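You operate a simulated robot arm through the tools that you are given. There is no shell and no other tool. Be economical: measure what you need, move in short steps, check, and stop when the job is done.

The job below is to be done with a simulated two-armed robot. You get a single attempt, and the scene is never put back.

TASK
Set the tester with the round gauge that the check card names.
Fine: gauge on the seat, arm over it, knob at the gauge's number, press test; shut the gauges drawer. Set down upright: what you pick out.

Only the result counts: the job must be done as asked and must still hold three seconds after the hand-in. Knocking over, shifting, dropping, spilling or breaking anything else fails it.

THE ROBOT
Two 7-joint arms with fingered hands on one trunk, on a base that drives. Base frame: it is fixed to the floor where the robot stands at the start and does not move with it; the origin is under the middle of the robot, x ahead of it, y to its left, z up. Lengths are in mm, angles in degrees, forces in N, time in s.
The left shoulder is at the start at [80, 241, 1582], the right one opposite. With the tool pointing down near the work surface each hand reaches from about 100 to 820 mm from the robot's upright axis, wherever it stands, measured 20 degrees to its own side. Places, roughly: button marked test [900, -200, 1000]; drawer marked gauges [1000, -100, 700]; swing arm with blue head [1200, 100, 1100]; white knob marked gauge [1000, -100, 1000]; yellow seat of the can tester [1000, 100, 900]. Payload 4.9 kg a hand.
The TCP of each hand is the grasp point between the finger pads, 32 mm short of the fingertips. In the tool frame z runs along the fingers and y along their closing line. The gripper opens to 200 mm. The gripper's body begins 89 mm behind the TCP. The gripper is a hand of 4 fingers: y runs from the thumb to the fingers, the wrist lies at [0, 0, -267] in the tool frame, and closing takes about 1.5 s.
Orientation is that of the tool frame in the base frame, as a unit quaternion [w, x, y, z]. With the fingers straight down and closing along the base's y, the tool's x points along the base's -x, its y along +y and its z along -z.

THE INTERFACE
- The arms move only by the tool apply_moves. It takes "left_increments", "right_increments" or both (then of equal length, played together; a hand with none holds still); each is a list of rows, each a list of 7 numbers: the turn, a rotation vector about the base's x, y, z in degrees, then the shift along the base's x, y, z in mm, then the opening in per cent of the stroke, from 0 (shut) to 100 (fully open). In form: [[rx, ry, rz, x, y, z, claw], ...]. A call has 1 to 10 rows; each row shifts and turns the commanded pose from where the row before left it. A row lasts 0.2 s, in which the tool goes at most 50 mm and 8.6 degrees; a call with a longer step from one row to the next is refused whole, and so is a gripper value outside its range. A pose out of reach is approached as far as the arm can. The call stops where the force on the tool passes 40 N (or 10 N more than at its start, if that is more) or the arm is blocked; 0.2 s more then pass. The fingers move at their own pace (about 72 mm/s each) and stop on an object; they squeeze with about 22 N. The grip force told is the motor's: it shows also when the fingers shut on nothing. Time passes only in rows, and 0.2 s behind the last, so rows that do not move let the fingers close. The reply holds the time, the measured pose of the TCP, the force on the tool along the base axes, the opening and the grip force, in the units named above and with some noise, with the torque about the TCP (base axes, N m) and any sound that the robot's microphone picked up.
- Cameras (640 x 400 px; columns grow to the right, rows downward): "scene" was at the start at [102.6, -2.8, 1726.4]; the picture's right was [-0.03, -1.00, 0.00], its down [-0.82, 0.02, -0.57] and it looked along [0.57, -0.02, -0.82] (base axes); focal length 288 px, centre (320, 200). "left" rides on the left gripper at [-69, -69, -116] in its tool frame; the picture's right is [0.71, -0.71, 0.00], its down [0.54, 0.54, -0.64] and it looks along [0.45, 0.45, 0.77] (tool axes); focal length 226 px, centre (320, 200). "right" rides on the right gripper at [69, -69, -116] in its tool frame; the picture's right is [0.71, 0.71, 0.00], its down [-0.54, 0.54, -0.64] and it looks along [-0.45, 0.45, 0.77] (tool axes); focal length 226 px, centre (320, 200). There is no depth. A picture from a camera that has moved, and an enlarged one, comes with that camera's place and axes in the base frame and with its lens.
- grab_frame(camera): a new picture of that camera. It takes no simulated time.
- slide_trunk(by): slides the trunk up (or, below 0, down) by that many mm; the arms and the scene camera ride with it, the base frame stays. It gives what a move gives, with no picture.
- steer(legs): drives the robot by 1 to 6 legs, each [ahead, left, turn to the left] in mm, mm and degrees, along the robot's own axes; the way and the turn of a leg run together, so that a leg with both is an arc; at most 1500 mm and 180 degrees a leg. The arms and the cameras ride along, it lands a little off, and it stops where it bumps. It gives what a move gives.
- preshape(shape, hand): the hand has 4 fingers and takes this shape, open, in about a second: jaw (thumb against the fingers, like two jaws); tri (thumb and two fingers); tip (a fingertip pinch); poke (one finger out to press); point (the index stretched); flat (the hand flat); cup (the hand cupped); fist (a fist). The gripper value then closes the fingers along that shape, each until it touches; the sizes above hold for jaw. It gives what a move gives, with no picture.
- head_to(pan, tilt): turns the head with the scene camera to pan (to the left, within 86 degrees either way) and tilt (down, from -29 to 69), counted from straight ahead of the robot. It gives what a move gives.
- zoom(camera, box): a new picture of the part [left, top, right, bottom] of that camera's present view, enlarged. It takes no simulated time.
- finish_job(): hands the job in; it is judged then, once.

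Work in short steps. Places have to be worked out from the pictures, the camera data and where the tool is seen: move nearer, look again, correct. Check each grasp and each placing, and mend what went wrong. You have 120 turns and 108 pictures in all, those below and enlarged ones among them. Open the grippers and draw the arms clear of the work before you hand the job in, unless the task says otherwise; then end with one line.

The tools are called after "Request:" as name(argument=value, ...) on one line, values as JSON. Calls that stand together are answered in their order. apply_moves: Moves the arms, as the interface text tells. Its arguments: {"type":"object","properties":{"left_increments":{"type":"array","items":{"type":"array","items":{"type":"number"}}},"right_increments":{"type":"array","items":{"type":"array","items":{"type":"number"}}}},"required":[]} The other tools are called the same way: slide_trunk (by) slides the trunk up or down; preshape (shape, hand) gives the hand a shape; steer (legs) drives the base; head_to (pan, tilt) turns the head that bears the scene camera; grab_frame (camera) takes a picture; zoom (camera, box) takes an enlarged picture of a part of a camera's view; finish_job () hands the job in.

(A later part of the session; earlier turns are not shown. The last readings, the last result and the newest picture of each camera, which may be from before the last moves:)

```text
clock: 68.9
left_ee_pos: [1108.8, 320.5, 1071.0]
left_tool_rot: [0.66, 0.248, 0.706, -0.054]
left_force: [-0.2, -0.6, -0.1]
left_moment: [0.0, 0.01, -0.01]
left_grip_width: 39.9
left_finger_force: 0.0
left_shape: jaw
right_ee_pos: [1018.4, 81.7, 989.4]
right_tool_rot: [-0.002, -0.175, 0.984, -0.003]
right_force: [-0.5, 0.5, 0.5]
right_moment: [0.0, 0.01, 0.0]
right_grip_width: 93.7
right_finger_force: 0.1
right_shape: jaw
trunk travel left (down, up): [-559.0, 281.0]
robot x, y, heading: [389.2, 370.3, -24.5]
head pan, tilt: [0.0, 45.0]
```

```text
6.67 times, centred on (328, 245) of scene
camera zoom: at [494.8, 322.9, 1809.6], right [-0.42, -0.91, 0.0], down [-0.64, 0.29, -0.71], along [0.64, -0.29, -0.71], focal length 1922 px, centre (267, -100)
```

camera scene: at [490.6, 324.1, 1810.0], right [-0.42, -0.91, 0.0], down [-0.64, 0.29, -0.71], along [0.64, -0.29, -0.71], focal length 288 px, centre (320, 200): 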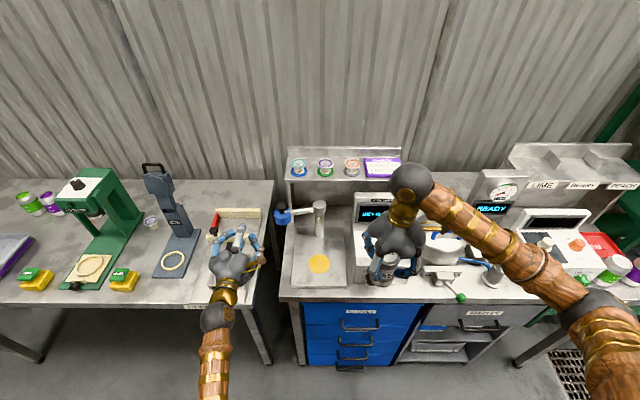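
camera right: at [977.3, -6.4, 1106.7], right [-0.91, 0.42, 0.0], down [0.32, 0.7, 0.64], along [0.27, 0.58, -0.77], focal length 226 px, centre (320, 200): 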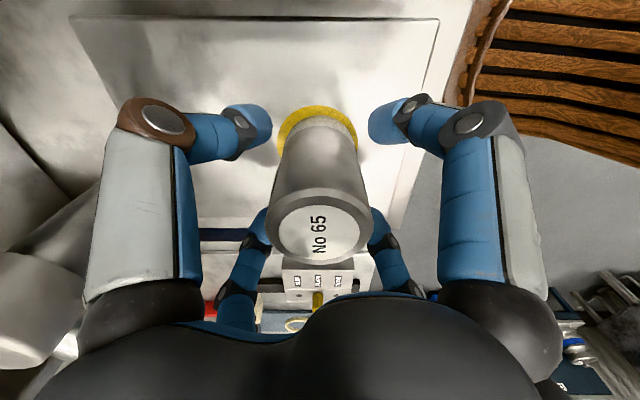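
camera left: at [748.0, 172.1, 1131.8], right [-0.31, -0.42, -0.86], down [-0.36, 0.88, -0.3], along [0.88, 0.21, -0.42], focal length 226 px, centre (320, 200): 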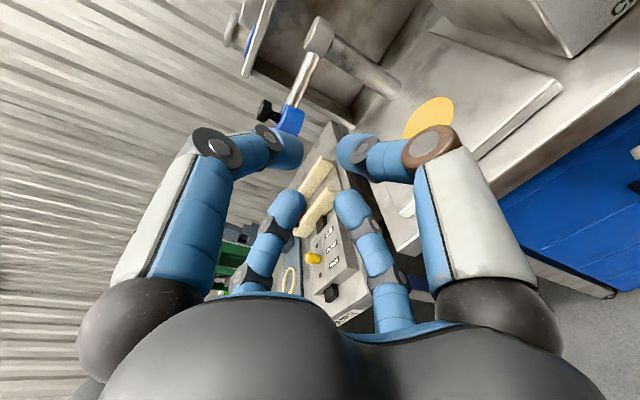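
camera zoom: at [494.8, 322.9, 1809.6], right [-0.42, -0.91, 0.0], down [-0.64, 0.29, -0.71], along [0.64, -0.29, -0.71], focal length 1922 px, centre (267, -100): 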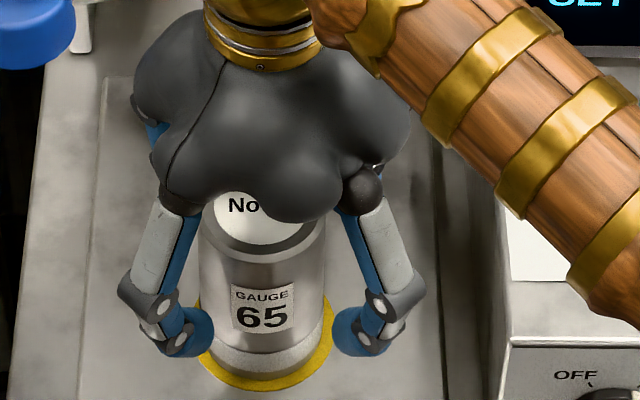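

The gauge stands free and upright on the seat. I'll raise the right hand straight up, then withdraw it.

Request:
apply_moves(right_increments=[[0, 0, 0, 0, 0, 30, 47], [0, 0, 0, 0, 0, 48, 47], [0, 0, 0, 0, 0, 48, 47], [0, 0, 0, 0, 0, 48, 47], [0, 0, 0, -30, -13, 0, 47], [0, 0, 0, -30, -13, 0, 47], [0, 0, 0, -30, -13, 0, 47], [0, 0, 0, -30, -13, 0, 47], [0, 0, 0, -30, -13, 0, 47], [0, 0, 0, -30, -13, 0, 47]])

Request:
zoom(camera="scene", box=[220, 175, 396, 285])

Request:
grab_frame(camera="left")

```text
clock: 71.1
left_ee_pos: [1106.7, 321.6, 1071.4]
left_tool_rot: [0.661, 0.247, 0.706, -0.055]
left_force: [0.5, 0.9, 0.0]
left_moment: [0.01, -0.02, 0.01]
left_grip_width: 39.9
left_finger_force: 0.1
left_shape: jaw
right_ee_pos: [834.9, 1.9, 1163.2]
right_tool_rot: [-0.002, -0.176, 0.984, -0.004]
right_force: [0.7, -0.4, 0.7]
right_moment: [0.0, -0.04, -0.03]
right_grip_width: 94.1
right_finger_force: 0.1
right_shape: jaw
trunk travel left (down, up): [-559.0, 281.0]
robot x, y, heading: [393.6, 369.7, -24.4]
head pan, tilt: [0.0, 45.0]
```

```text
3.64 times, centred on (308, 230) of scene
camera zoom: at [492.6, 322.1, 1809.8], right [-0.42, -0.91, 0.0], down [-0.64, 0.29, -0.71], along [0.64, -0.29, -0.71], focal length 1048 px, centre (364, 91)
```

zoom: 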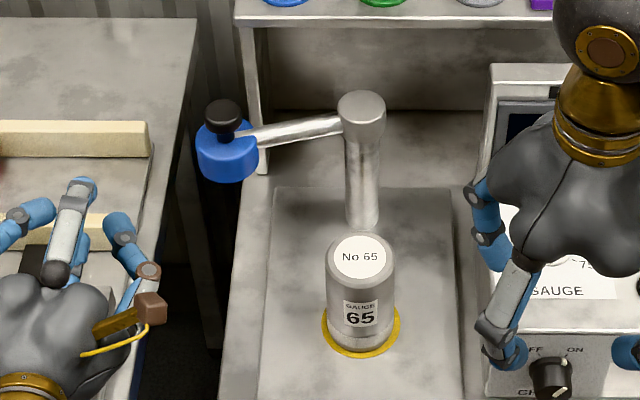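

```text
44 pictures are left
camera left: at [972.3, 288.7, 1135.9], right [-0.3, -0.42, -0.86], down [-0.36, 0.88, -0.31], along [0.89, 0.21, -0.41], focal length 226 px, centre (320, 200)
```

left: 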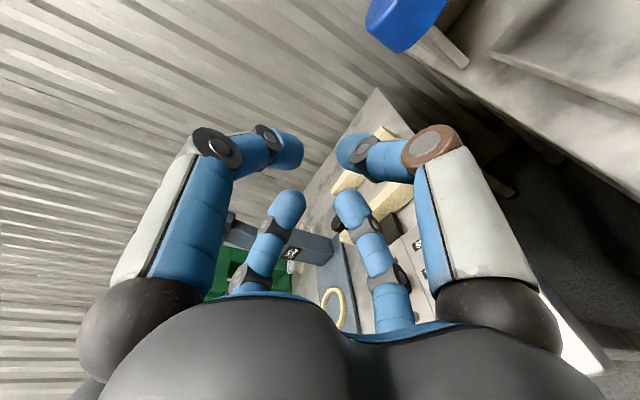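

The gauge is well seated. Next is the swing arm: I'll put the left hand in "poke", yaw it to point forward-right, and bring its finger behind-left of the blue head to sweep it diagonally over the seat. First yaw and move out.

Request:
preshape(hand="left", shape="poke")

Request:
apply_moves(left_increments=[[0, 0, -6.9, 13.2, 0, 0, 0], [0, 0, -6.9, 13.2, 0, 0, 0], [0, 0, -6.9, 13.2, 0, 0, 0], [0, 0, -6.9, 13.2, 0, 0, 0], [0, 0, -6.9, 13.2, 0, 0, 0], [0, 0, -6.9, 13.2, 0, 0, 0]])

Request:
grab_frame(camera="left")

Request:
zoom(camera="scene", box=[160, 150, 400, 300])

```text
clock: 72.0
left_ee_pos: [1109.4, 321.7, 1069.5]
left_tool_rot: [0.661, 0.248, 0.706, -0.055]
left_force: [-0.1, 0.0, -0.9]
left_moment: [0.0, -0.01, 0.0]
left_grip_width: 0.3
left_finger_force: 0.0
left_shape: poke
right_ee_pos: [838.9, 3.6, 1163.9]
right_tool_rot: [-0.003, -0.175, 0.984, -0.004]
right_force: [-0.3, -0.5, 0.0]
right_moment: [-0.02, 0.04, 0.0]
right_grip_width: 94.1
right_finger_force: 0.1
right_shape: jaw
trunk travel left (down, up): [-559.0, 281.0]
robot x, y, heading: [390.2, 373.2, -24.4]
head pan, tilt: [0.0, 45.0]
```

```text
clock: 73.4
left_ee_pos: [1189.2, 322.2, 1070.6]
left_tool_rot: [0.599, 0.481, 0.573, -0.285]
left_force: [0.6, 0.4, -0.5]
left_moment: [-0.02, -0.02, -0.02]
left_grip_width: 0.3
left_finger_force: 0.1
left_shape: poke
right_ee_pos: [839.6, 2.6, 1162.9]
right_tool_rot: [-0.004, -0.175, 0.985, -0.003]
right_force: [0.3, 0.3, -0.4]
right_moment: [0.01, 0.01, 0.01]
right_grip_width: 93.9
right_finger_force: 0.0
right_shape: jaw
trunk travel left (down, up): [-559.0, 281.0]
robot x, y, heading: [393.8, 369.2, -24.6]
head pan, tilt: [0.0, 45.0]
```

```text
43 pictures are left
camera left: at [1066.7, 386.0, 1134.5], right [-0.5, -0.12, -0.86], down [0.32, 0.9, -0.31], along [0.8, -0.43, -0.42], focal length 226 px, centre (320, 200)
```

left: 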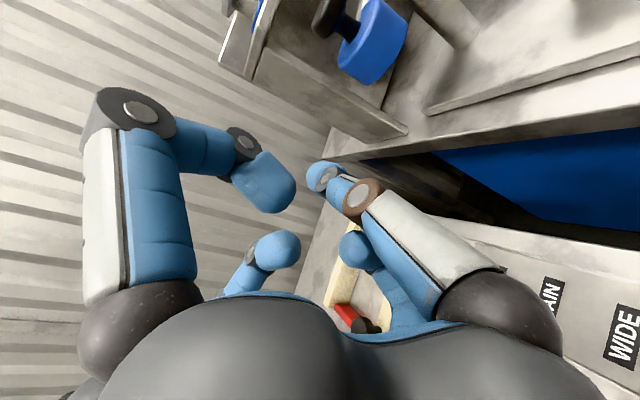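

```text
2.67 times, centred on (280, 225) of scene
camera zoom: at [496.7, 322.6, 1809.5], right [-0.42, -0.91, 0.0], down [-0.64, 0.29, -0.71], along [0.64, -0.29, -0.71], focal length 769 px, centre (427, 133)
```

zoom: 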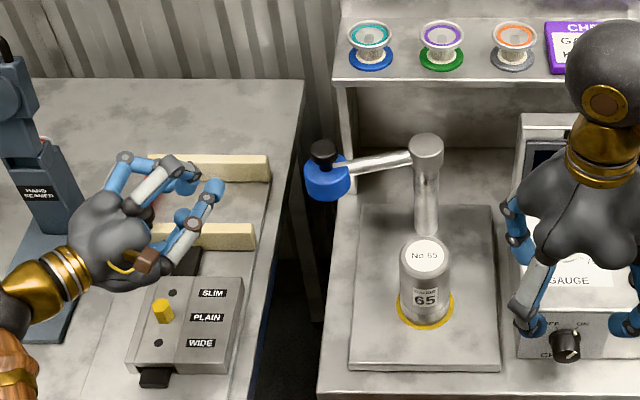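

In "poke" the extended finger's tip is on the tool axis, but the finger slants. I'll yaw a further 30° so its side faces the sweep direction, and move to the pre-approach point left of the head.

Request:
apply_moves(left_increments=[[0, 0, -7.5, 19.4, -7.6, 0, 0], [0, 0, -7.5, 19.4, -7.6, 0, 0], [0, 0, -7.5, 19.4, -7.6, -10, 0], [0, 0, -7.5, 19.4, -7.6, -12, 0], [0, 0, 0, 0, 0, 0, 0]])

Request:
grab_frame(camera="left")

Request:
zoom(camera="scene", box=[160, 150, 400, 300])

```text
clock: 74.6
left_ee_pos: [1268.0, 290.7, 1049.6]
left_tool_rot: [0.505, 0.615, 0.428, -0.429]
left_force: [0.1, -0.3, 0.0]
left_moment: [0.01, 0.0, 0.01]
left_grip_width: 0.1
left_finger_force: 0.1
left_shape: poke
right_ee_pos: [838.9, 2.8, 1162.9]
right_tool_rot: [-0.004, -0.177, 0.984, -0.004]
right_force: [-0.7, 0.1, 0.5]
right_moment: [0.01, 0.02, -0.01]
right_grip_width: 93.7
right_finger_force: 0.2
right_shape: jaw
trunk travel left (down, up): [-559.0, 281.0]
robot x, y, heading: [390.5, 367.9, -24.4]
head pan, tilt: [0.0, 45.0]
```

```text
41 pictures are left
camera left: at [1192.7, 407.6, 1113.7], right [-0.49, 0.15, -0.86], down [0.72, 0.62, -0.31], along [0.48, -0.77, -0.41], focal length 226 px, centre (320, 200)
```

left: 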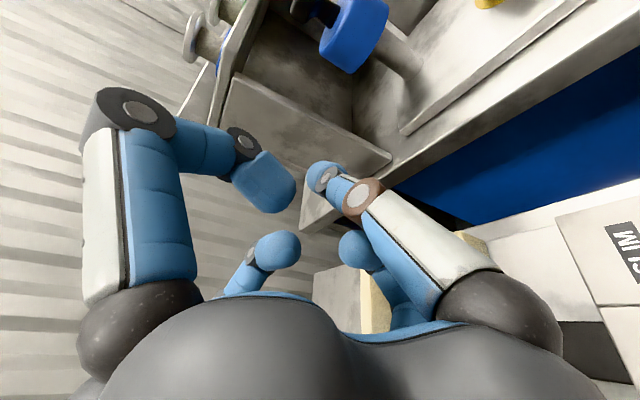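

```text
2.67 times, centred on (280, 225) of scene
camera zoom: at [495.3, 322.5, 1809.6], right [-0.42, -0.91, 0.0], down [-0.64, 0.29, -0.71], along [0.64, -0.29, -0.71], focal length 769 px, centre (427, 133)
```

zoom: 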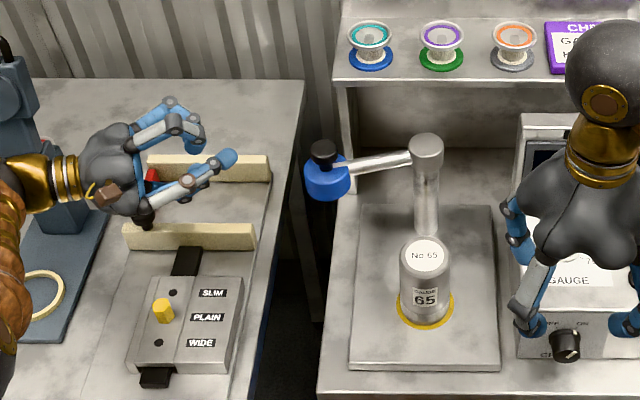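

Refined by two cameras: head at about (U 992, V 633, Z 1050). I'll move the finger to 25 mm behind-left of the head.

Request:
apply_moves(left_increments=[[0, 0, 0, -5.6, -21.2, 1, 0], [0, 0, 0, -5.6, -21.2, 1, 0], [0, 0, 0, -5.6, -21.2, 1, 0], [0, 0, 0, -5.6, -21.2, 1, 0], [0, 0, 0, -5.6, -21.2, 0, 0], [0, 0, 0, 0, 0, 0, 0]])

Request:
grab_frame(camera="left")

Request:
zoom(camera="scene", box=[220, 165, 380, 265])

```text
clock: 76.0
left_ee_pos: [1238.0, 185.7, 1053.3]
left_tool_rot: [0.505, 0.614, 0.429, -0.43]
left_force: [0.6, -0.6, -0.5]
left_moment: [0.0, 0.0, 0.0]
left_grip_width: 0.0
left_finger_force: 0.0
left_shape: poke
right_ee_pos: [837.0, 3.5, 1163.1]
right_tool_rot: [-0.002, -0.176, 0.984, -0.004]
right_force: [1.0, 0.4, -0.7]
right_moment: [-0.03, 0.0, 0.0]
right_grip_width: 93.7
right_finger_force: 0.0
right_shape: jaw
trunk travel left (down, up): [-559.0, 281.0]
robot x, y, heading: [389.9, 367.6, -24.5]
head pan, tilt: [0.0, 45.0]
```

```text
39 pictures are left
camera left: at [1163.7, 301.9, 1117.0], right [-0.49, 0.15, -0.86], down [0.72, 0.62, -0.31], along [0.48, -0.77, -0.42], focal length 226 px, centre (320, 200)
```

left: 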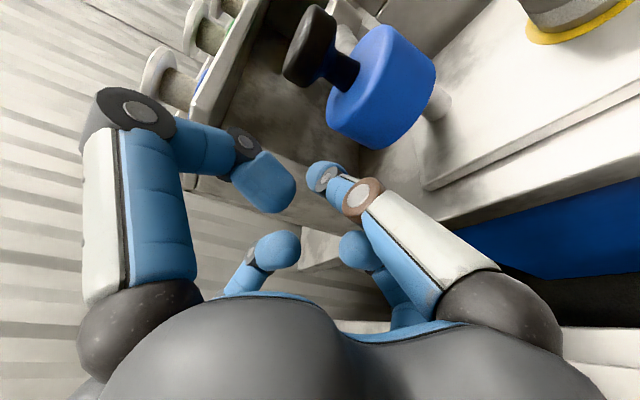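

```text
4.00 times, centred on (300, 215) of scene
camera zoom: at [494.7, 323.8, 1809.7], right [-0.42, -0.91, 0.0], down [-0.64, 0.29, -0.71], along [0.64, -0.29, -0.71], focal length 1153 px, centre (400, 140)
```

zoom: 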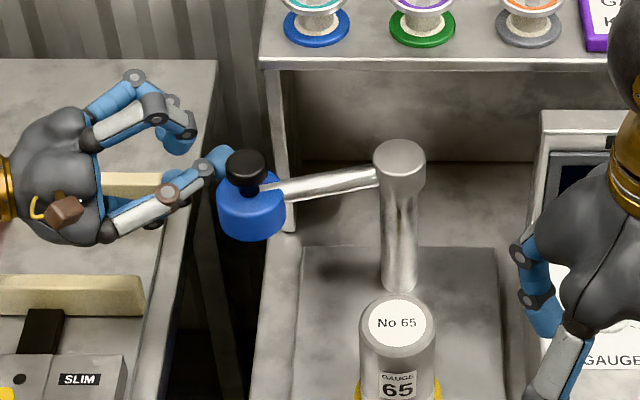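

Positions agree with plan. I'll close the remaining gap and sweep the head along the first part of its arc.

Request:
apply_moves(left_increments=[[0, 0, 0, -10.9, -3.2, 0, 0], [0, 0, 0, -10.9, -3.2, 0, 0], [0, 0, 0, -16.7, 0.3, 0, 0], [0, 0, 0, -16.7, 0.3, 0, 0], [0, 0, 0, -17.4, -3.9, 0, 0], [0, 0, 0, -17.4, -3.9, 0, 0]])

Request:
zoom(camera="scene", box=[220, 165, 380, 265])

```text
clock: 77.4
left_ee_pos: [1146.5, 170.9, 1053.6]
left_tool_rot: [0.505, 0.614, 0.429, -0.43]
left_force: [-0.8, -0.1, -0.5]
left_moment: [-0.02, 0.01, 0.01]
left_grip_width: 0.1
left_finger_force: 0.1
left_shape: poke
right_ee_pos: [837.2, 3.8, 1163.4]
right_tool_rot: [-0.003, -0.175, 0.985, -0.004]
right_force: [-0.2, 0.3, 0.2]
right_moment: [0.0, 0.01, 0.01]
right_grip_width: 93.8
right_finger_force: 0.0
right_shape: jaw
trunk travel left (down, up): [-559.0, 281.0]
robot x, y, heading: [391.8, 373.5, -24.7]
head pan, tilt: [0.0, 45.0]
```

```text
4.00 times, centred on (300, 215) of scene
camera zoom: at [493.8, 323.2, 1809.8], right [-0.42, -0.91, 0.0], down [-0.64, 0.29, -0.71], along [0.64, -0.29, -0.71], focal length 1153 px, centre (400, 140)
```

zoom: 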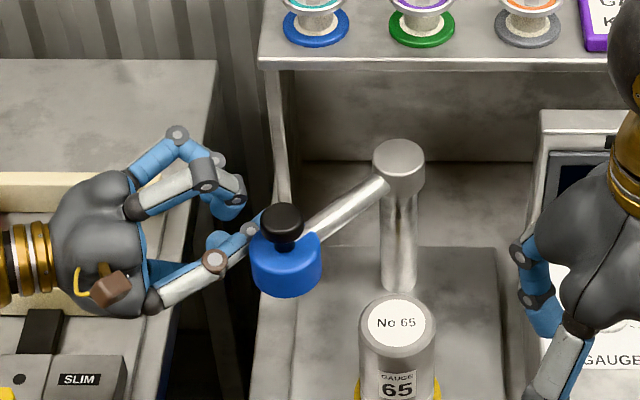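

The arm swings freely. Continue to ~150°, then check the height clearance over the gauge.

Request:
apply_moves(left_increments=[[0, 0, 0, -15.8, -8.3, 0, 0], [0, 0, 0, -15.8, -8.3, 0, 0]])

Request:
grab_frame(camera="left")

Request:
zoom(camera="scene", box=[240, 185, 368, 265])

```text
clock: 78.0
left_ee_pos: [1115.3, 154.6, 1053.8]
left_tool_rot: [0.506, 0.613, 0.429, -0.429]
left_force: [0.5, -0.1, 0.3]
left_moment: [-0.02, -0.01, 0.02]
left_grip_width: 0.0
left_finger_force: 0.1
left_shape: poke
right_ee_pos: [836.6, 3.3, 1163.1]
right_tool_rot: [-0.001, -0.176, 0.984, -0.005]
right_force: [-0.8, 0.3, 0.1]
right_moment: [0.0, -0.01, 0.01]
right_grip_width: 93.7
right_finger_force: 0.2
right_shape: jaw
trunk travel left (down, up): [-559.0, 281.0]
robot x, y, heading: [389.0, 372.0, -24.4]
head pan, tilt: [0.0, 45.0]
```

```text
36 pictures are left
camera left: at [1040.6, 271.3, 1117.6], right [-0.49, 0.15, -0.86], down [0.72, 0.62, -0.31], along [0.48, -0.77, -0.41], focal length 226 px, centre (320, 200)
```

left: 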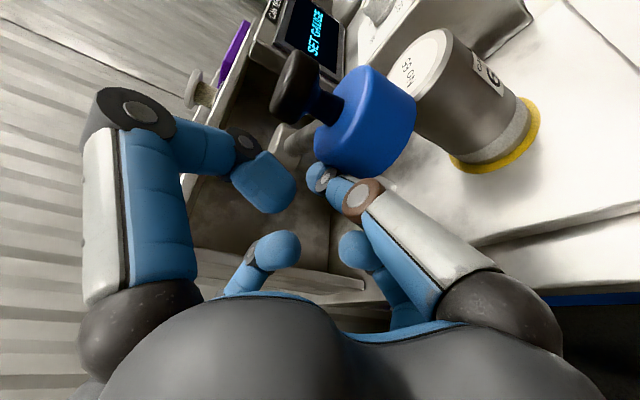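

```text
5.00 times, centred on (304, 225) of scene
camera zoom: at [493.1, 323.0, 1809.8], right [-0.42, -0.91, 0.0], down [-0.64, 0.29, -0.71], along [0.64, -0.29, -0.71], focal length 1442 px, centre (400, 75)
```

zoom: 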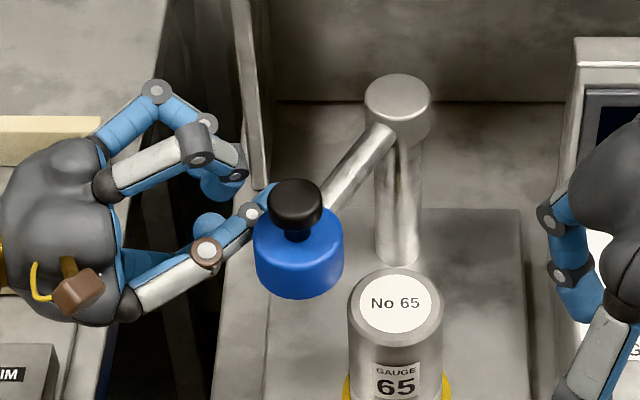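

Head bottom ≈1034 vs gauge top ≈1015–1020, so it clears. Completing the sweep.

Request:
apply_moves(left_increments=[[0, 0, 0, -13, -12.2, 0, 0], [0, 0, 0, -13, -12.2, 0, 0], [0, 0, 0, -9.7, -15.1, 0, 0], [0, 0, 0, 0, 0, 0, 0]])

Request:
zoom(camera="scene", box=[260, 185, 388, 265])

```text
clock: 79.0
left_ee_pos: [1080.8, 115.3, 1053.3]
left_tool_rot: [0.504, 0.614, 0.429, -0.43]
left_force: [-0.5, 0.1, -0.4]
left_moment: [-0.03, -0.01, -0.01]
left_grip_width: 0.0
left_finger_force: 0.0
left_shape: poke
right_ee_pos: [836.8, 1.5, 1162.8]
right_tool_rot: [-0.002, -0.176, 0.984, -0.004]
right_force: [-0.3, -0.6, 0.4]
right_moment: [0.0, -0.02, -0.02]
right_grip_width: 93.9
right_finger_force: 0.1
right_shape: jaw
trunk travel left (down, up): [-559.0, 281.0]
robot x, y, heading: [389.7, 369.8, -24.4]
head pan, tilt: [0.0, 45.0]
```

```text
5.00 times, centred on (324, 225) of scene
camera zoom: at [494.8, 323.1, 1809.7], right [-0.42, -0.91, 0.0], down [-0.64, 0.29, -0.71], along [0.64, -0.29, -0.71], focal length 1442 px, centre (300, 75)
```

zoom: 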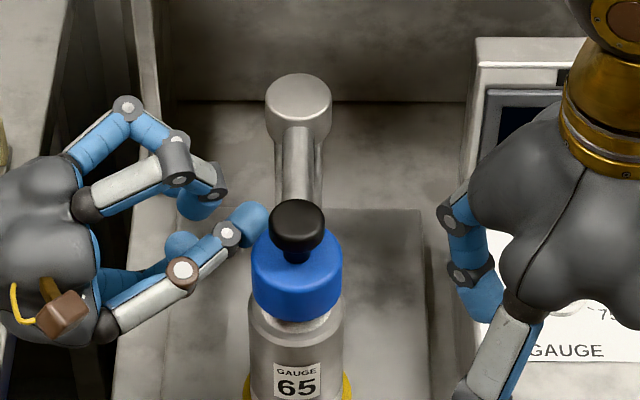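

The head is aligned over the gauge. I'll withdraw the left hand leftward.

Request:
apply_moves(left_increments=[[0, 0, 0, 8.4, 18.2, 0, 0], [0, 0, 0, 12.6, 27, 0, 0], [0, 0, 0, 12.6, 27, 0, 0], [0, 0, 0, 12.6, 27, 0, 0], [0, 0, 0, 12.6, 27, 0, 0], [0, 0, 7.5, -10, 30, 0, 0], [0, 0, 7.5, -20, 20, 0, 0], [0, 0, 7.5, -20, 10, 0, 0], [0, 0, 7.5, -20, 10, 0, 0]])

Request:
grab_frame(camera="scene")

Request:
zoom(camera="scene", box=[270, 195, 398, 275])

```text
clock: 81.0
left_ee_pos: [1067.1, 312.3, 1055.5]
left_tool_rot: [0.6, 0.481, 0.573, -0.284]
left_force: [-0.4, 0.7, 0.4]
left_moment: [0.01, 0.0, -0.01]
left_grip_width: 0.0
left_finger_force: 0.0
left_shape: poke
right_ee_pos: [835.3, 4.0, 1163.8]
right_tool_rot: [-0.002, -0.176, 0.984, -0.004]
right_force: [0.4, 0.3, -0.1]
right_moment: [-0.02, -0.08, 0.02]
right_grip_width: 94.0
right_finger_force: 0.2
right_shape: jaw
trunk travel left (down, up): [-559.0, 281.0]
robot x, y, heading: [392.9, 371.9, -24.4]
head pan, tilt: [0.0, 45.0]
```

```text
33 pictures are left
camera scene: at [491.4, 324.0, 1809.9], right [-0.42, -0.91, 0.0], down [-0.64, 0.29, -0.71], along [0.64, -0.29, -0.71], focal length 288 px, centre (320, 200)
```

scene: 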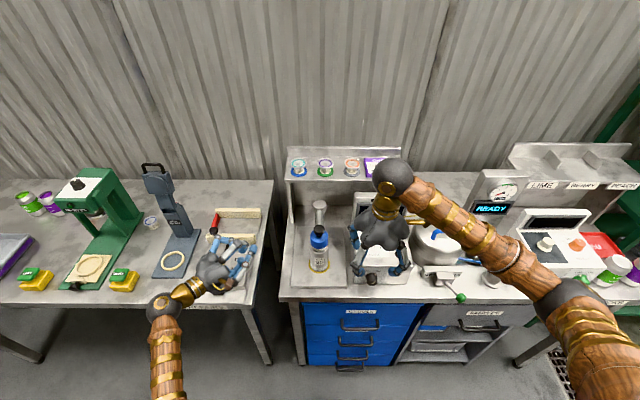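

```text
5.00 times, centred on (334, 235) of scene
camera zoom: at [491.4, 324.0, 1809.9], right [-0.42, -0.91, 0.0], down [-0.64, 0.29, -0.71], along [0.64, -0.29, -0.71], focal length 1442 px, centre (250, 25)
```

zoom: 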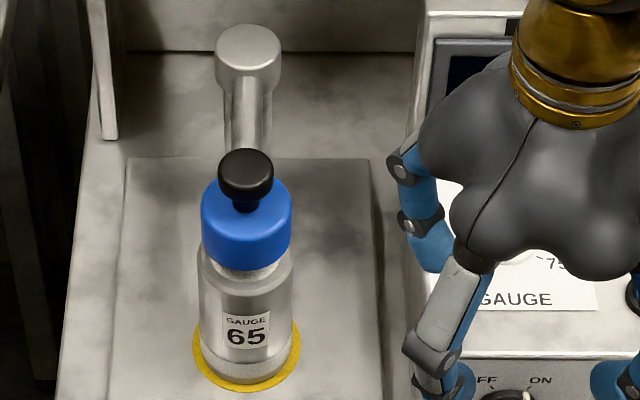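

Arm, gauge and seat are aligned. Now the gauge knob: I'll move the right hand aside to see the dial.

Request:
apply_moves(right_increments=[[0, 0, 0, -30, -30, 0, 47], [0, 0, 0, -30, -30, 0, 47], [0, 0, 0, -30, -30, 0, 47], [0, 0, 0, -20, -30, 0, 47]])

Request:
zoom(camera="scene", box=[345, 210, 409, 250])

Request:
grab_frame(camera="right")

```text
clock: 82.0
left_ee_pos: [1068.4, 312.0, 1053.7]
left_tool_rot: [0.599, 0.482, 0.573, -0.284]
left_force: [-0.8, -0.2, 0.1]
left_moment: [-0.02, -0.01, 0.02]
left_grip_width: 0.0
left_finger_force: 0.1
left_shape: poke
right_ee_pos: [724.7, -116.8, 1164.0]
right_tool_rot: [-0.002, -0.176, 0.984, -0.004]
right_force: [0.0, 0.3, 0.7]
right_moment: [-0.02, 0.0, 0.0]
right_grip_width: 93.6
right_finger_force: 0.1
right_shape: jaw
trunk travel left (down, up): [-559.0, 281.0]
robot x, y, heading: [394.5, 370.5, -24.3]
head pan, tilt: [0.0, 45.0]
```

```text
10.00 times, centred on (377, 230) of scene
camera zoom: at [492.9, 321.8, 1809.7], right [-0.42, -0.91, 0.0], down [-0.64, 0.29, -0.71], along [0.64, -0.29, -0.71], focal length 2883 px, centre (-250, -100)
```

zoom: 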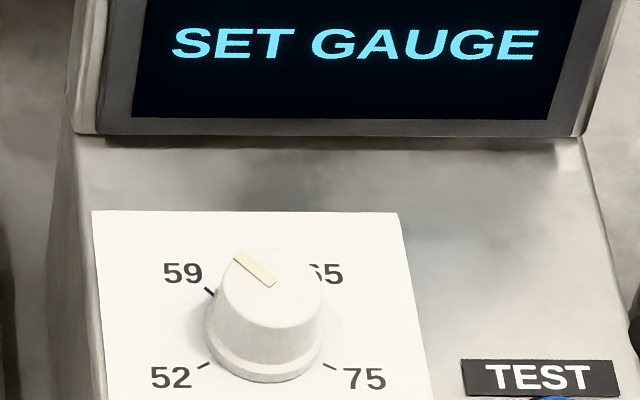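

```text
30 pictures are left
camera right: at [684.4, -204.4, 1280.9], right [-0.91, 0.42, 0.0], down [0.32, 0.7, 0.64], along [0.27, 0.58, -0.77], focal length 226 px, centre (320, 200)
```

right: 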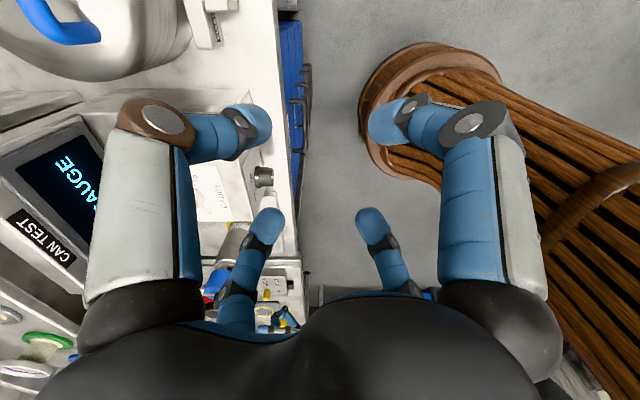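

The pointer is now at 59 (about -50° from straight ahead); 65 is mirrored at about +50°, so it needs roughly -98° about vertical. Knob top is at about (U 921, V 322, Z 1010). I'll move the right hand above it.

Request:
apply_moves(right_increments=[[0, 0, 0, 41, 3.8, 0, 40], [0, 0, 0, 41, 3.8, 0, 40], [0, 0, 0, 41, 3.8, 0, 40], [0, 0, 0, 41, 3.8, 0, 40], [0, 0, 0, 41, 3.8, 0, 40], [0, 0, 0, 41, 3.8, 0, 40], [0, 0, 0, 0, 0, -20, 40], [0, 0, 0, 0, 0, -20, 40], [0, 0, 0, 0, 0, -10, 40]])

Request:
grab_frame(camera="right")

Request:
zoom(camera="scene", box=[310, 180, 438, 260])

```text
clock: 84.0
left_ee_pos: [1070.2, 312.3, 1053.2]
left_tool_rot: [0.599, 0.481, 0.573, -0.285]
left_force: [0.1, 0.3, 0.3]
left_moment: [0.0, 0.02, -0.01]
left_grip_width: 0.0
left_finger_force: 0.2
left_shape: poke
right_ee_pos: [974.9, -93.8, 1111.0]
right_tool_rot: [-0.004, -0.177, 0.984, -0.004]
right_force: [0.6, -0.3, 0.2]
right_moment: [0.0, 0.04, 0.04]
right_grip_width: 80.2
right_finger_force: 0.0
right_shape: jaw
trunk travel left (down, up): [-559.0, 281.0]
robot x, y, heading: [390.8, 366.1, -24.5]
head pan, tilt: [0.0, 45.0]
```

```text
29 pictures are left
camera right: at [934.4, -180.9, 1229.8], right [-0.91, 0.42, 0.0], down [0.32, 0.7, 0.63], along [0.27, 0.58, -0.77], focal length 226 px, centre (320, 200)
```

right: 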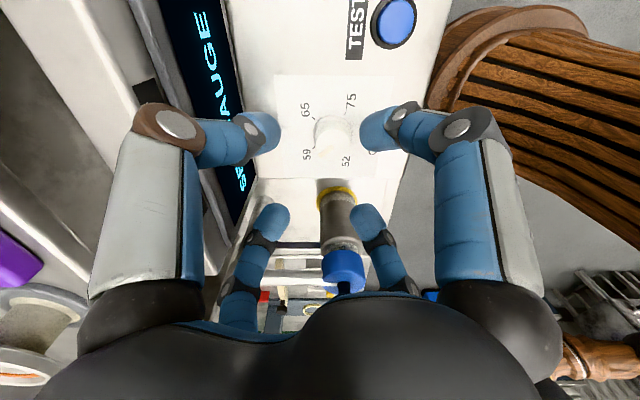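

```text
5.00 times, centred on (374, 220) of scene
camera zoom: at [495.5, 323.7, 1809.6], right [-0.42, -0.91, 0.0], down [-0.64, 0.29, -0.71], along [0.64, -0.29, -0.71], focal length 1442 px, centre (50, 100)
```

zoom: 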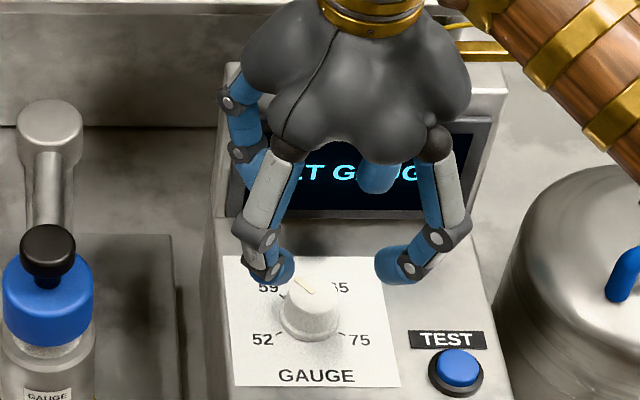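

The wrist camera suggests the knob is ~12 mm closer to the robot. I'll zoom for accuracy and the tick angles.

Request:
zoom(camera="right", box=[270, 75, 398, 155])

```text
5.00 times, centred on (334, 115) of right
camera zoom: at [934.4, -180.9, 1229.8], right [-0.91, 0.42, 0.0], down [0.32, 0.7, 0.63], along [0.27, 0.58, -0.77], focal length 1130 px, centre (250, 625)
```

zoom: 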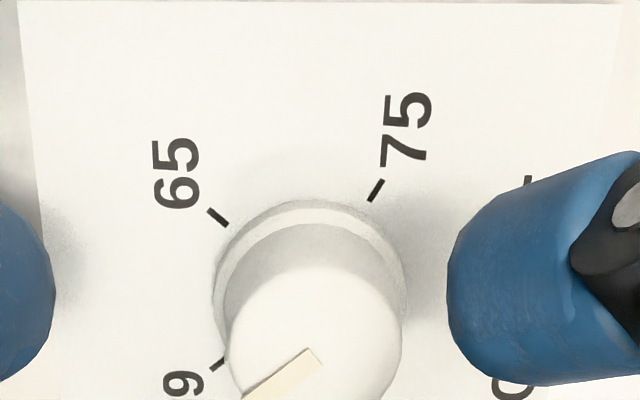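

Reconciling both cameras: knob at (U 911, V 325), top Z≈1028, panel ≈1000, and ticks 59/65 at ∓45°, so a -90° turn is needed. I'll recentre, descend so the tips stay just above the panel, and close.

Request:
apply_moves(right_increments=[[0, 0, 0, -11.2, 6.8, -10, 40], [0, 0, 0, 0, 0, -20, 40], [0, 0, 0, 0, 0, -20, 40], [0, 0, 0, 0, 0, -13, 40], [0, 0, 0, 0, 0, -6, 40], [0, 0, 0, 0, 0, 0, 40]])

Request:
grab_frame(camera="right")

Request:
zoom(camera="scene", box=[330, 190, 426, 250])

```text
clock: 85.4
left_ee_pos: [1069.2, 312.6, 1054.7]
left_tool_rot: [0.598, 0.481, 0.573, -0.286]
left_force: [0.0, -0.5, 0.1]
left_moment: [-0.03, 0.01, -0.01]
left_grip_width: 0.0
left_finger_force: 0.1
left_shape: poke
right_ee_pos: [961.8, -86.3, 1042.9]
right_tool_rot: [-0.003, -0.175, 0.985, -0.004]
right_force: [0.5, 0.6, -0.3]
right_moment: [0.02, 0.0, 0.04]
right_grip_width: 80.4
right_finger_force: 0.1
right_shape: jaw
trunk travel left (down, up): [-559.0, 281.0]
robot x, y, heading: [392.1, 369.6, -24.6]
head pan, tilt: [0.0, 45.0]
```

```text
26 pictures are left
camera right: at [921.9, -174.4, 1161.1], right [-0.91, 0.42, 0.0], down [0.32, 0.7, 0.64], along [0.27, 0.58, -0.77], focal length 226 px, centre (320, 200)
```

right: 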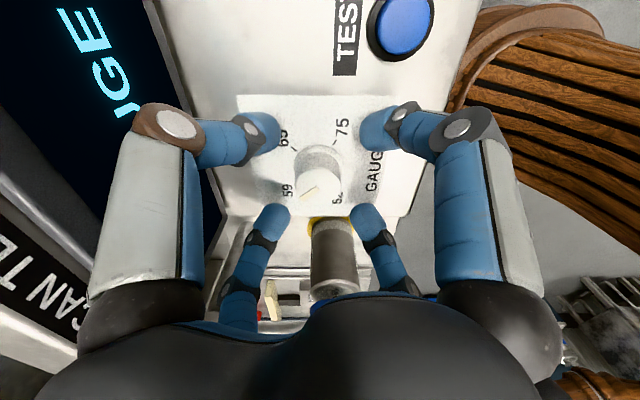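

```text
6.67 times, centred on (378, 220) of scene
camera zoom: at [494.6, 323.0, 1809.7], right [-0.42, -0.91, 0.0], down [-0.64, 0.29, -0.71], along [0.64, -0.29, -0.71], focal length 1922 px, centre (-67, 67)
```

zoom: 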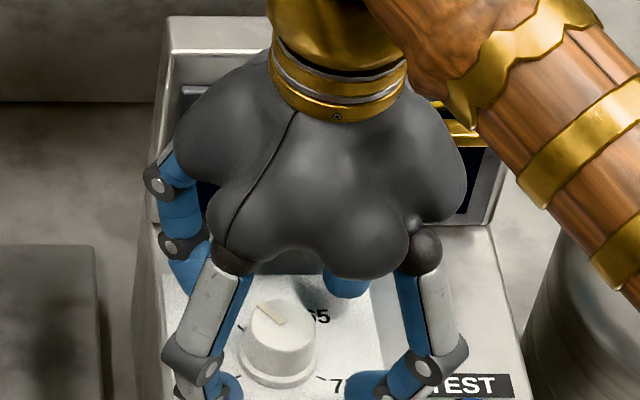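

Centred on the knob. Lower 4 mm and close.

Request:
apply_moves(right_increments=[[0, 0, 0, 1, -0.5, -4, 40], [0, 0, 0, 0, 0, 0, 10], [0, 0, 0, 0, 0, 0, 0], [0, 0, 0, 0, 0, 0, 0], [0, 0, 0, 0, 0, 0, 0]])

Request:
grab_frame(camera="right")

```text
clock: 86.6
left_ee_pos: [1070.2, 312.5, 1053.7]
left_tool_rot: [0.599, 0.482, 0.573, -0.285]
left_force: [0.1, -0.5, -0.6]
left_moment: [-0.03, -0.01, 0.01]
left_grip_width: 0.2
left_finger_force: 0.1
left_shape: poke
right_ee_pos: [963.5, -87.9, 1039.5]
right_tool_rot: [-0.002, -0.176, 0.984, -0.004]
right_force: [-0.4, -0.3, -3.7]
right_moment: [-0.01, 0.02, -0.03]
right_grip_width: 28.6
right_finger_force: 21.8
right_shape: jaw
trunk travel left (down, up): [-559.0, 281.0]
robot x, y, heading: [393.1, 371.9, -24.7]
head pan, tilt: [0.0, 45.0]
```

```text
24 pictures are left
camera right: at [922.9, -175.0, 1157.3], right [-0.91, 0.42, 0.0], down [0.32, 0.7, 0.64], along [0.27, 0.58, -0.77], focal length 226 px, centre (320, 200)
```

right: 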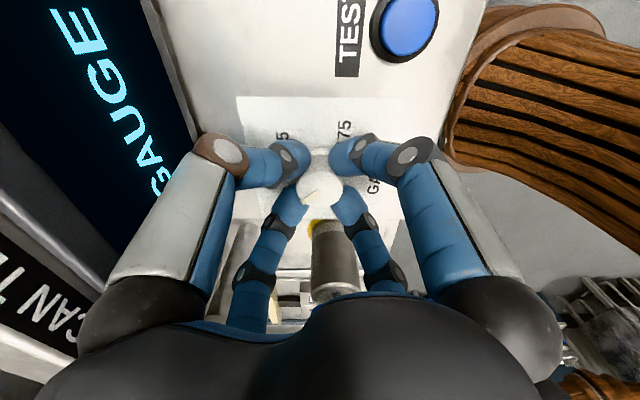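

Knob is gripped. Rotating clockwise (seen from above) by 85° first.

Request:
apply_moves(right_increments=[[0, 0, -8.5, 0, 0, 0, 0], [0, 0, -8.5, 0, 0, 0, 0], [0, 0, -8.5, 0, 0, 0, 0], [0, 0, -8.5, 0, 0, 0, 0], [0, 0, -8.5, 0, 0, 0, 0], [0, 0, -8.5, 0, 0, 0, 0], [0, 0, -8.5, 0, 0, 0, 0], [0, 0, -8.5, 0, 0, 0, 0], [0, 0, -8.5, 0, 0, 0, 0], [0, 0, -8.5, 0, 0, 0, 0]])

Request:
grab_frame(camera="right")

```text
clock: 88.8
left_ee_pos: [1068.7, 313.2, 1053.8]
left_tool_rot: [0.599, 0.481, 0.573, -0.285]
left_force: [0.4, -0.2, 0.6]
left_moment: [0.01, 0.02, 0.0]
left_grip_width: 0.1
left_finger_force: 0.2
left_shape: poke
right_ee_pos: [963.0, -86.9, 1039.9]
right_tool_rot: [-0.005, 0.537, 0.843, -0.002]
right_force: [-4.3, 8.1, -10.5]
right_moment: [0.22, 0.1, 0.03]
right_grip_width: 28.3
right_finger_force: 22.4
right_shape: jaw
trunk travel left (down, up): [-559.0, 281.0]
robot x, y, heading: [392.7, 371.4, -24.5]
head pan, tilt: [0.0, 45.0]
```

```text
23 pictures are left
camera right: at [872.8, -54.0, 1157.6], right [0.34, 0.94, 0.0], down [0.73, -0.26, 0.63], along [0.6, -0.22, -0.77], focal length 226 px, centre (320, 200)
```

right: 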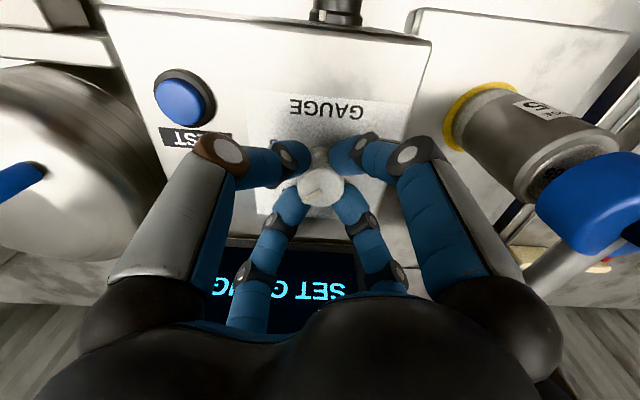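

It turned with the hand. I'll open the fingers and rise to read the pointer before fine-tuning.

Request:
apply_moves(right_increments=[[0, 0, 0, 0, 0, 0, 30], [0, 0, 0, 0, 0, 0, 40], [0, 0, 0, 0, 0, 0, 40], [0, 0, 0, 0, 0, 0, 40]])

Request:
zoom(camera="right", box=[240, 130, 400, 230])

Request:
zoom(camera="scene", box=[340, 205, 420, 255])

```text
clock: 89.8
left_ee_pos: [1070.3, 310.8, 1054.4]
left_tool_rot: [0.599, 0.481, 0.573, -0.285]
left_force: [0.1, -0.4, -0.5]
left_moment: [-0.03, -0.01, 0.04]
left_grip_width: 0.1
left_finger_force: 0.0
left_shape: poke
right_ee_pos: [963.7, -87.6, 1040.1]
right_tool_rot: [-0.005, 0.536, 0.844, -0.001]
right_force: [0.0, -0.2, -0.4]
right_moment: [-0.01, 0.02, 0.03]
right_grip_width: 79.7
right_finger_force: 0.0
right_shape: jaw
trunk travel left (down, up): [-559.0, 281.0]
robot x, y, heading: [393.4, 373.1, -24.6]
head pan, tilt: [0.0, 45.0]
```

```text
4.00 times, centred on (320, 180) of right
camera zoom: at [872.6, -55.3, 1157.9], right [0.34, 0.94, 0.0], down [0.73, -0.26, 0.64], along [0.6, -0.22, -0.77], focal length 904 px, centre (320, 280)
```

zoom: 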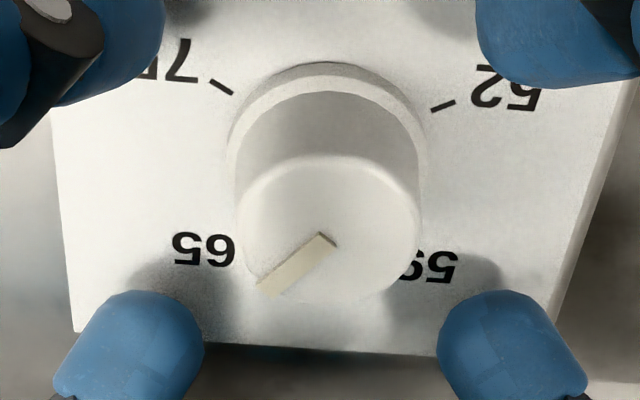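

```text
8.00 times, centred on (380, 230) of scene
camera zoom: at [494.8, 323.0, 1809.7], right [-0.42, -0.91, 0.0], down [-0.64, 0.29, -0.71], along [0.64, -0.29, -0.71], focal length 2306 px, centre (-160, -40)
```

zoom: 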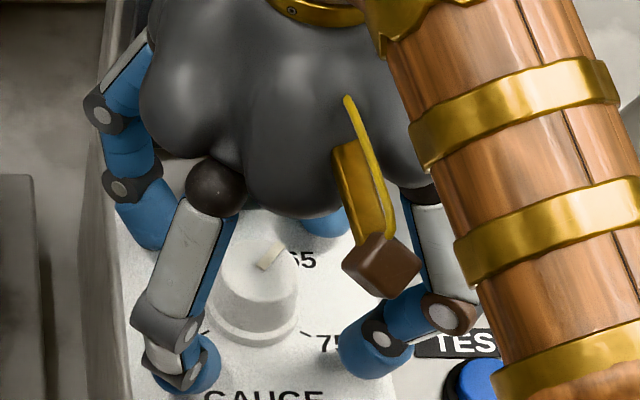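

The pointer is at about 38–40°, a little short of 65's tick (~45°). I'll regrip and add 6°.

Request:
apply_moves(right_increments=[[0, 0, 0, 0, 0, 0, 0], [0, 0, 0, 0, 0, 0, 0], [0, 0, 0, 0, 0, 0, 0], [0, 0, 0, 0, 0, 0, 0], [0, 0, -3, 0, 0, 0, 0], [0, 0, -3, 0, 0, 0, 0], [0, 0, 0, 0, 0, 0, 0], [0, 0, 0, 0, 0, 0, 40], [0, 0, 0, 0, 0, 0, 40], [0, 0, 0, 0, 0, 0, 40]])

Request:
apply_moves(right_increments=[[0, 0, 0, 0, 0, 20, 40], [0, 0, 0, 0, 0, 40, 40], [0, 0, 0, 0, 0, 40, 40], [0, 0, 0, -36, 16.8, 20, 40], [0, 0, 0, -36, 16.8, 0, 40], [0, 0, 0, -40, -20, 0, 40], [0, 0, 0, -30, -35, 0, 40], [0, 0, 0, -20, -35, 0, 40]])

Request:
zoom(camera="scene", box=[345, 205, 425, 255])

```text
clock: 92.0
left_ee_pos: [1069.8, 311.1, 1053.9]
left_tool_rot: [0.599, 0.481, 0.574, -0.284]
left_force: [-0.2, -0.3, 0.6]
left_moment: [0.01, 0.01, 0.0]
left_grip_width: 0.0
left_finger_force: 0.0
left_shape: poke
right_ee_pos: [963.8, -88.8, 1040.4]
right_tool_rot: [-0.005, 0.579, 0.816, -0.001]
right_force: [0.3, 1.0, -0.1]
right_moment: [0.03, 0.02, 0.02]
right_grip_width: 79.6
right_finger_force: 0.2
right_shape: jaw
trunk travel left (down, up): [-559.0, 281.0]
robot x, y, heading: [391.0, 373.8, -24.4]
head pan, tilt: [0.0, 45.0]
```

```text
clock: 93.8
left_ee_pos: [1069.2, 312.6, 1054.9]
left_tool_rot: [0.599, 0.481, 0.573, -0.284]
left_force: [-0.2, -0.2, 0.1]
left_moment: [0.04, -0.01, 0.01]
left_grip_width: 0.0
left_finger_force: 0.0
left_shape: poke
right_ee_pos: [800.4, -144.1, 1159.8]
right_tool_rot: [-0.005, 0.578, 0.816, -0.001]
right_force: [0.0, -1.0, -0.4]
right_moment: [0.02, -0.01, 0.01]
right_grip_width: 79.7
right_finger_force: 0.1
right_shape: jaw
trunk travel left (down, up): [-559.0, 281.0]
robot x, y, heading: [391.4, 370.0, -24.6]
head pan, tilt: [0.0, 45.0]
```

```text
8.00 times, centred on (385, 230) of scene
camera zoom: at [493.2, 322.2, 1809.7], right [-0.42, -0.91, 0.0], down [-0.64, 0.29, -0.71], along [0.64, -0.29, -0.71], focal length 2306 px, centre (-200, -40)
```

zoom: 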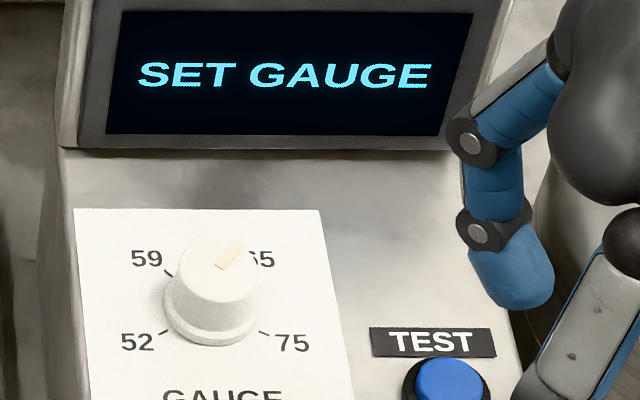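

Accounting for perspective, the pointer is at about +45°, on 65. Now the TEST button, located by both cameras at about (U 867, V 231, Z≈1010). I'll set the right hand to "poke" and hover above it.

Request:
preshape(hand="right", shape="poke")

Request:
apply_moves(right_increments=[[0, 0, 0, 27.8, -3.3, -10, 0], [0, 0, 0, 27.8, -3.3, -20, 0], [0, 0, 0, 27.8, -3.3, -30, 0], [0, 0, 0, 0, 0, 0, 0]])

Request:
grab_frame(camera="right")

Request:
zoom(camera="scene", box=[340, 190, 484, 280])

```text
clock: 94.7
left_ee_pos: [1070.3, 311.4, 1054.0]
left_tool_rot: [0.599, 0.482, 0.573, -0.285]
left_force: [0.1, 0.2, -0.2]
left_moment: [-0.01, 0.02, -0.02]
left_grip_width: 0.1
left_finger_force: 0.1
left_shape: poke
right_ee_pos: [802.4, -143.6, 1160.0]
right_tool_rot: [-0.004, 0.579, 0.815, -0.001]
right_force: [-0.3, 0.3, -0.5]
right_moment: [0.02, 0.01, -0.04]
right_grip_width: 0.0
right_finger_force: 0.1
right_shape: poke
trunk travel left (down, up): [-559.0, 281.0]
robot x, y, heading: [393.6, 370.0, -24.7]
head pan, tilt: [0.0, 45.0]
```

```text
clock: 95.7
left_ee_pos: [1069.3, 312.0, 1054.0]
left_tool_rot: [0.599, 0.481, 0.573, -0.285]
left_force: [0.3, -0.2, 0.6]
left_moment: [0.0, 0.01, 0.02]
left_grip_width: 0.0
left_finger_force: 0.0
left_shape: poke
right_ee_pos: [883.3, -155.1, 1100.1]
right_tool_rot: [-0.005, 0.579, 0.815, 0.0]
right_force: [-0.6, 0.4, 0.1]
right_moment: [0.0, 0.02, 0.01]
right_grip_width: 0.2
right_finger_force: 0.0
right_shape: poke
trunk travel left (down, up): [-559.0, 281.0]
robot x, y, heading: [391.3, 370.4, -24.5]
head pan, tilt: [0.0, 45.0]
```

```text
19 pictures are left
camera right: at [796.7, -112.4, 1217.5], right [0.43, 0.9, 0.0], down [0.7, -0.34, 0.64], along [0.57, -0.28, -0.77], focal length 226 px, centre (320, 200)
```

right: 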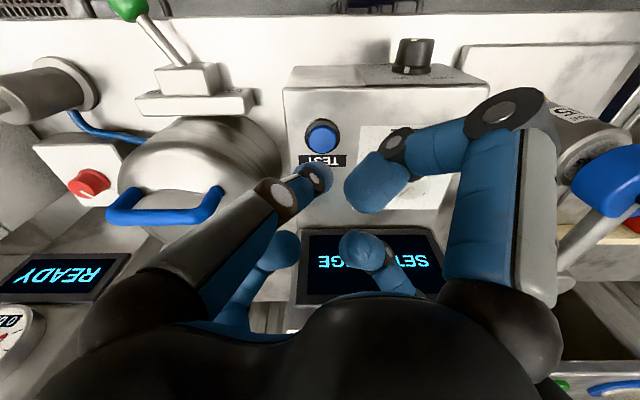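

```text
4.44 times, centred on (412, 235) of scene
camera zoom: at [493.9, 323.0, 1809.7], right [-0.42, -0.91, 0.0], down [-0.64, 0.29, -0.71], along [0.64, -0.29, -0.71], focal length 1281 px, centre (-89, 44)
```

zoom: 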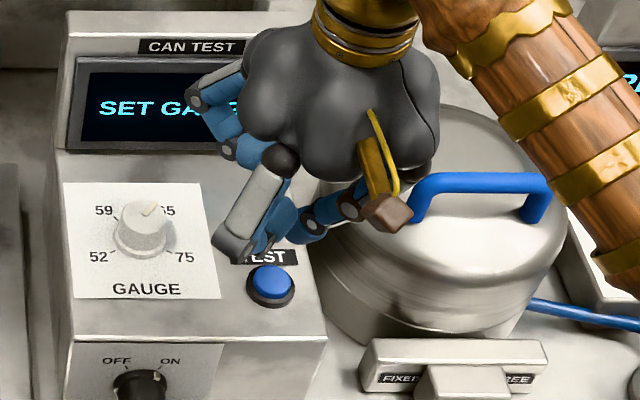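

The knob clearly points at 65. The button is a few mm off the finger axis; I'll trim (-5,+3), descend to just above it and check.

Request:
apply_moves(right_increments=[[0, 0, 0, -5, 3, -15, 0], [0, 0, 0, 0, 0, -15, 0], [0, 0, 0, 0, 0, -10, 0], [0, 0, 0, 0, 0, 0, 0]])

Request:
zoom(camera="right", box=[256, 100, 384, 180])

Request:
zoom(camera="scene", box=[370, 205, 450, 255])

```text
clock: 96.7
left_ee_pos: [1070.1, 312.2, 1054.2]
left_tool_rot: [0.599, 0.481, 0.573, -0.285]
left_force: [0.4, 0.3, -0.1]
left_moment: [0.0, 0.02, -0.03]
left_grip_width: 0.0
left_finger_force: 0.1
left_shape: poke
right_ee_pos: [879.6, -150.3, 1059.5]
right_tool_rot: [-0.005, 0.58, 0.815, 0.0]
right_force: [-0.9, 0.0, -0.1]
right_moment: [-0.01, 0.0, 0.0]
right_grip_width: 0.2
right_finger_force: 0.0
right_shape: poke
trunk travel left (down, up): [-559.0, 281.0]
robot x, y, heading: [392.2, 374.5, -24.9]
head pan, tilt: [0.0, 45.0]
```

```text
5.00 times, centred on (320, 140) of right
camera zoom: at [792.3, -109.3, 1177.9], right [0.43, 0.9, 0.0], down [0.7, -0.34, 0.64], along [0.57, -0.28, -0.77], focal length 1130 px, centre (320, 500)
```

zoom: 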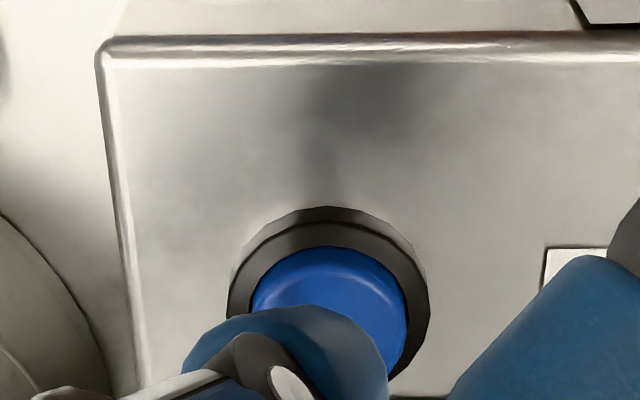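

```text
8.00 times, centred on (410, 230) of scene
camera zoom: at [494.6, 323.2, 1809.7], right [-0.42, -0.91, 0.0], down [-0.64, 0.29, -0.71], along [0.64, -0.29, -0.71], focal length 2306 px, centre (-400, -40)
```

zoom: 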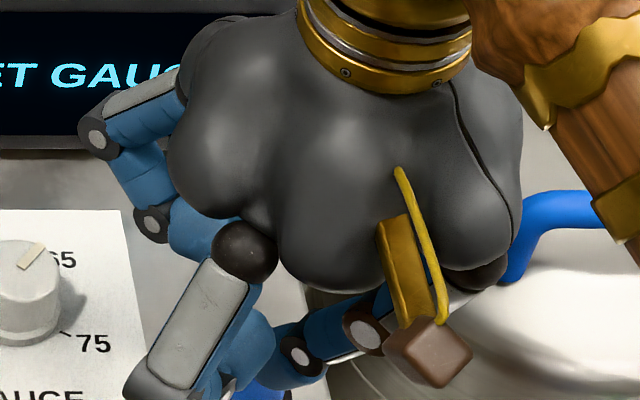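

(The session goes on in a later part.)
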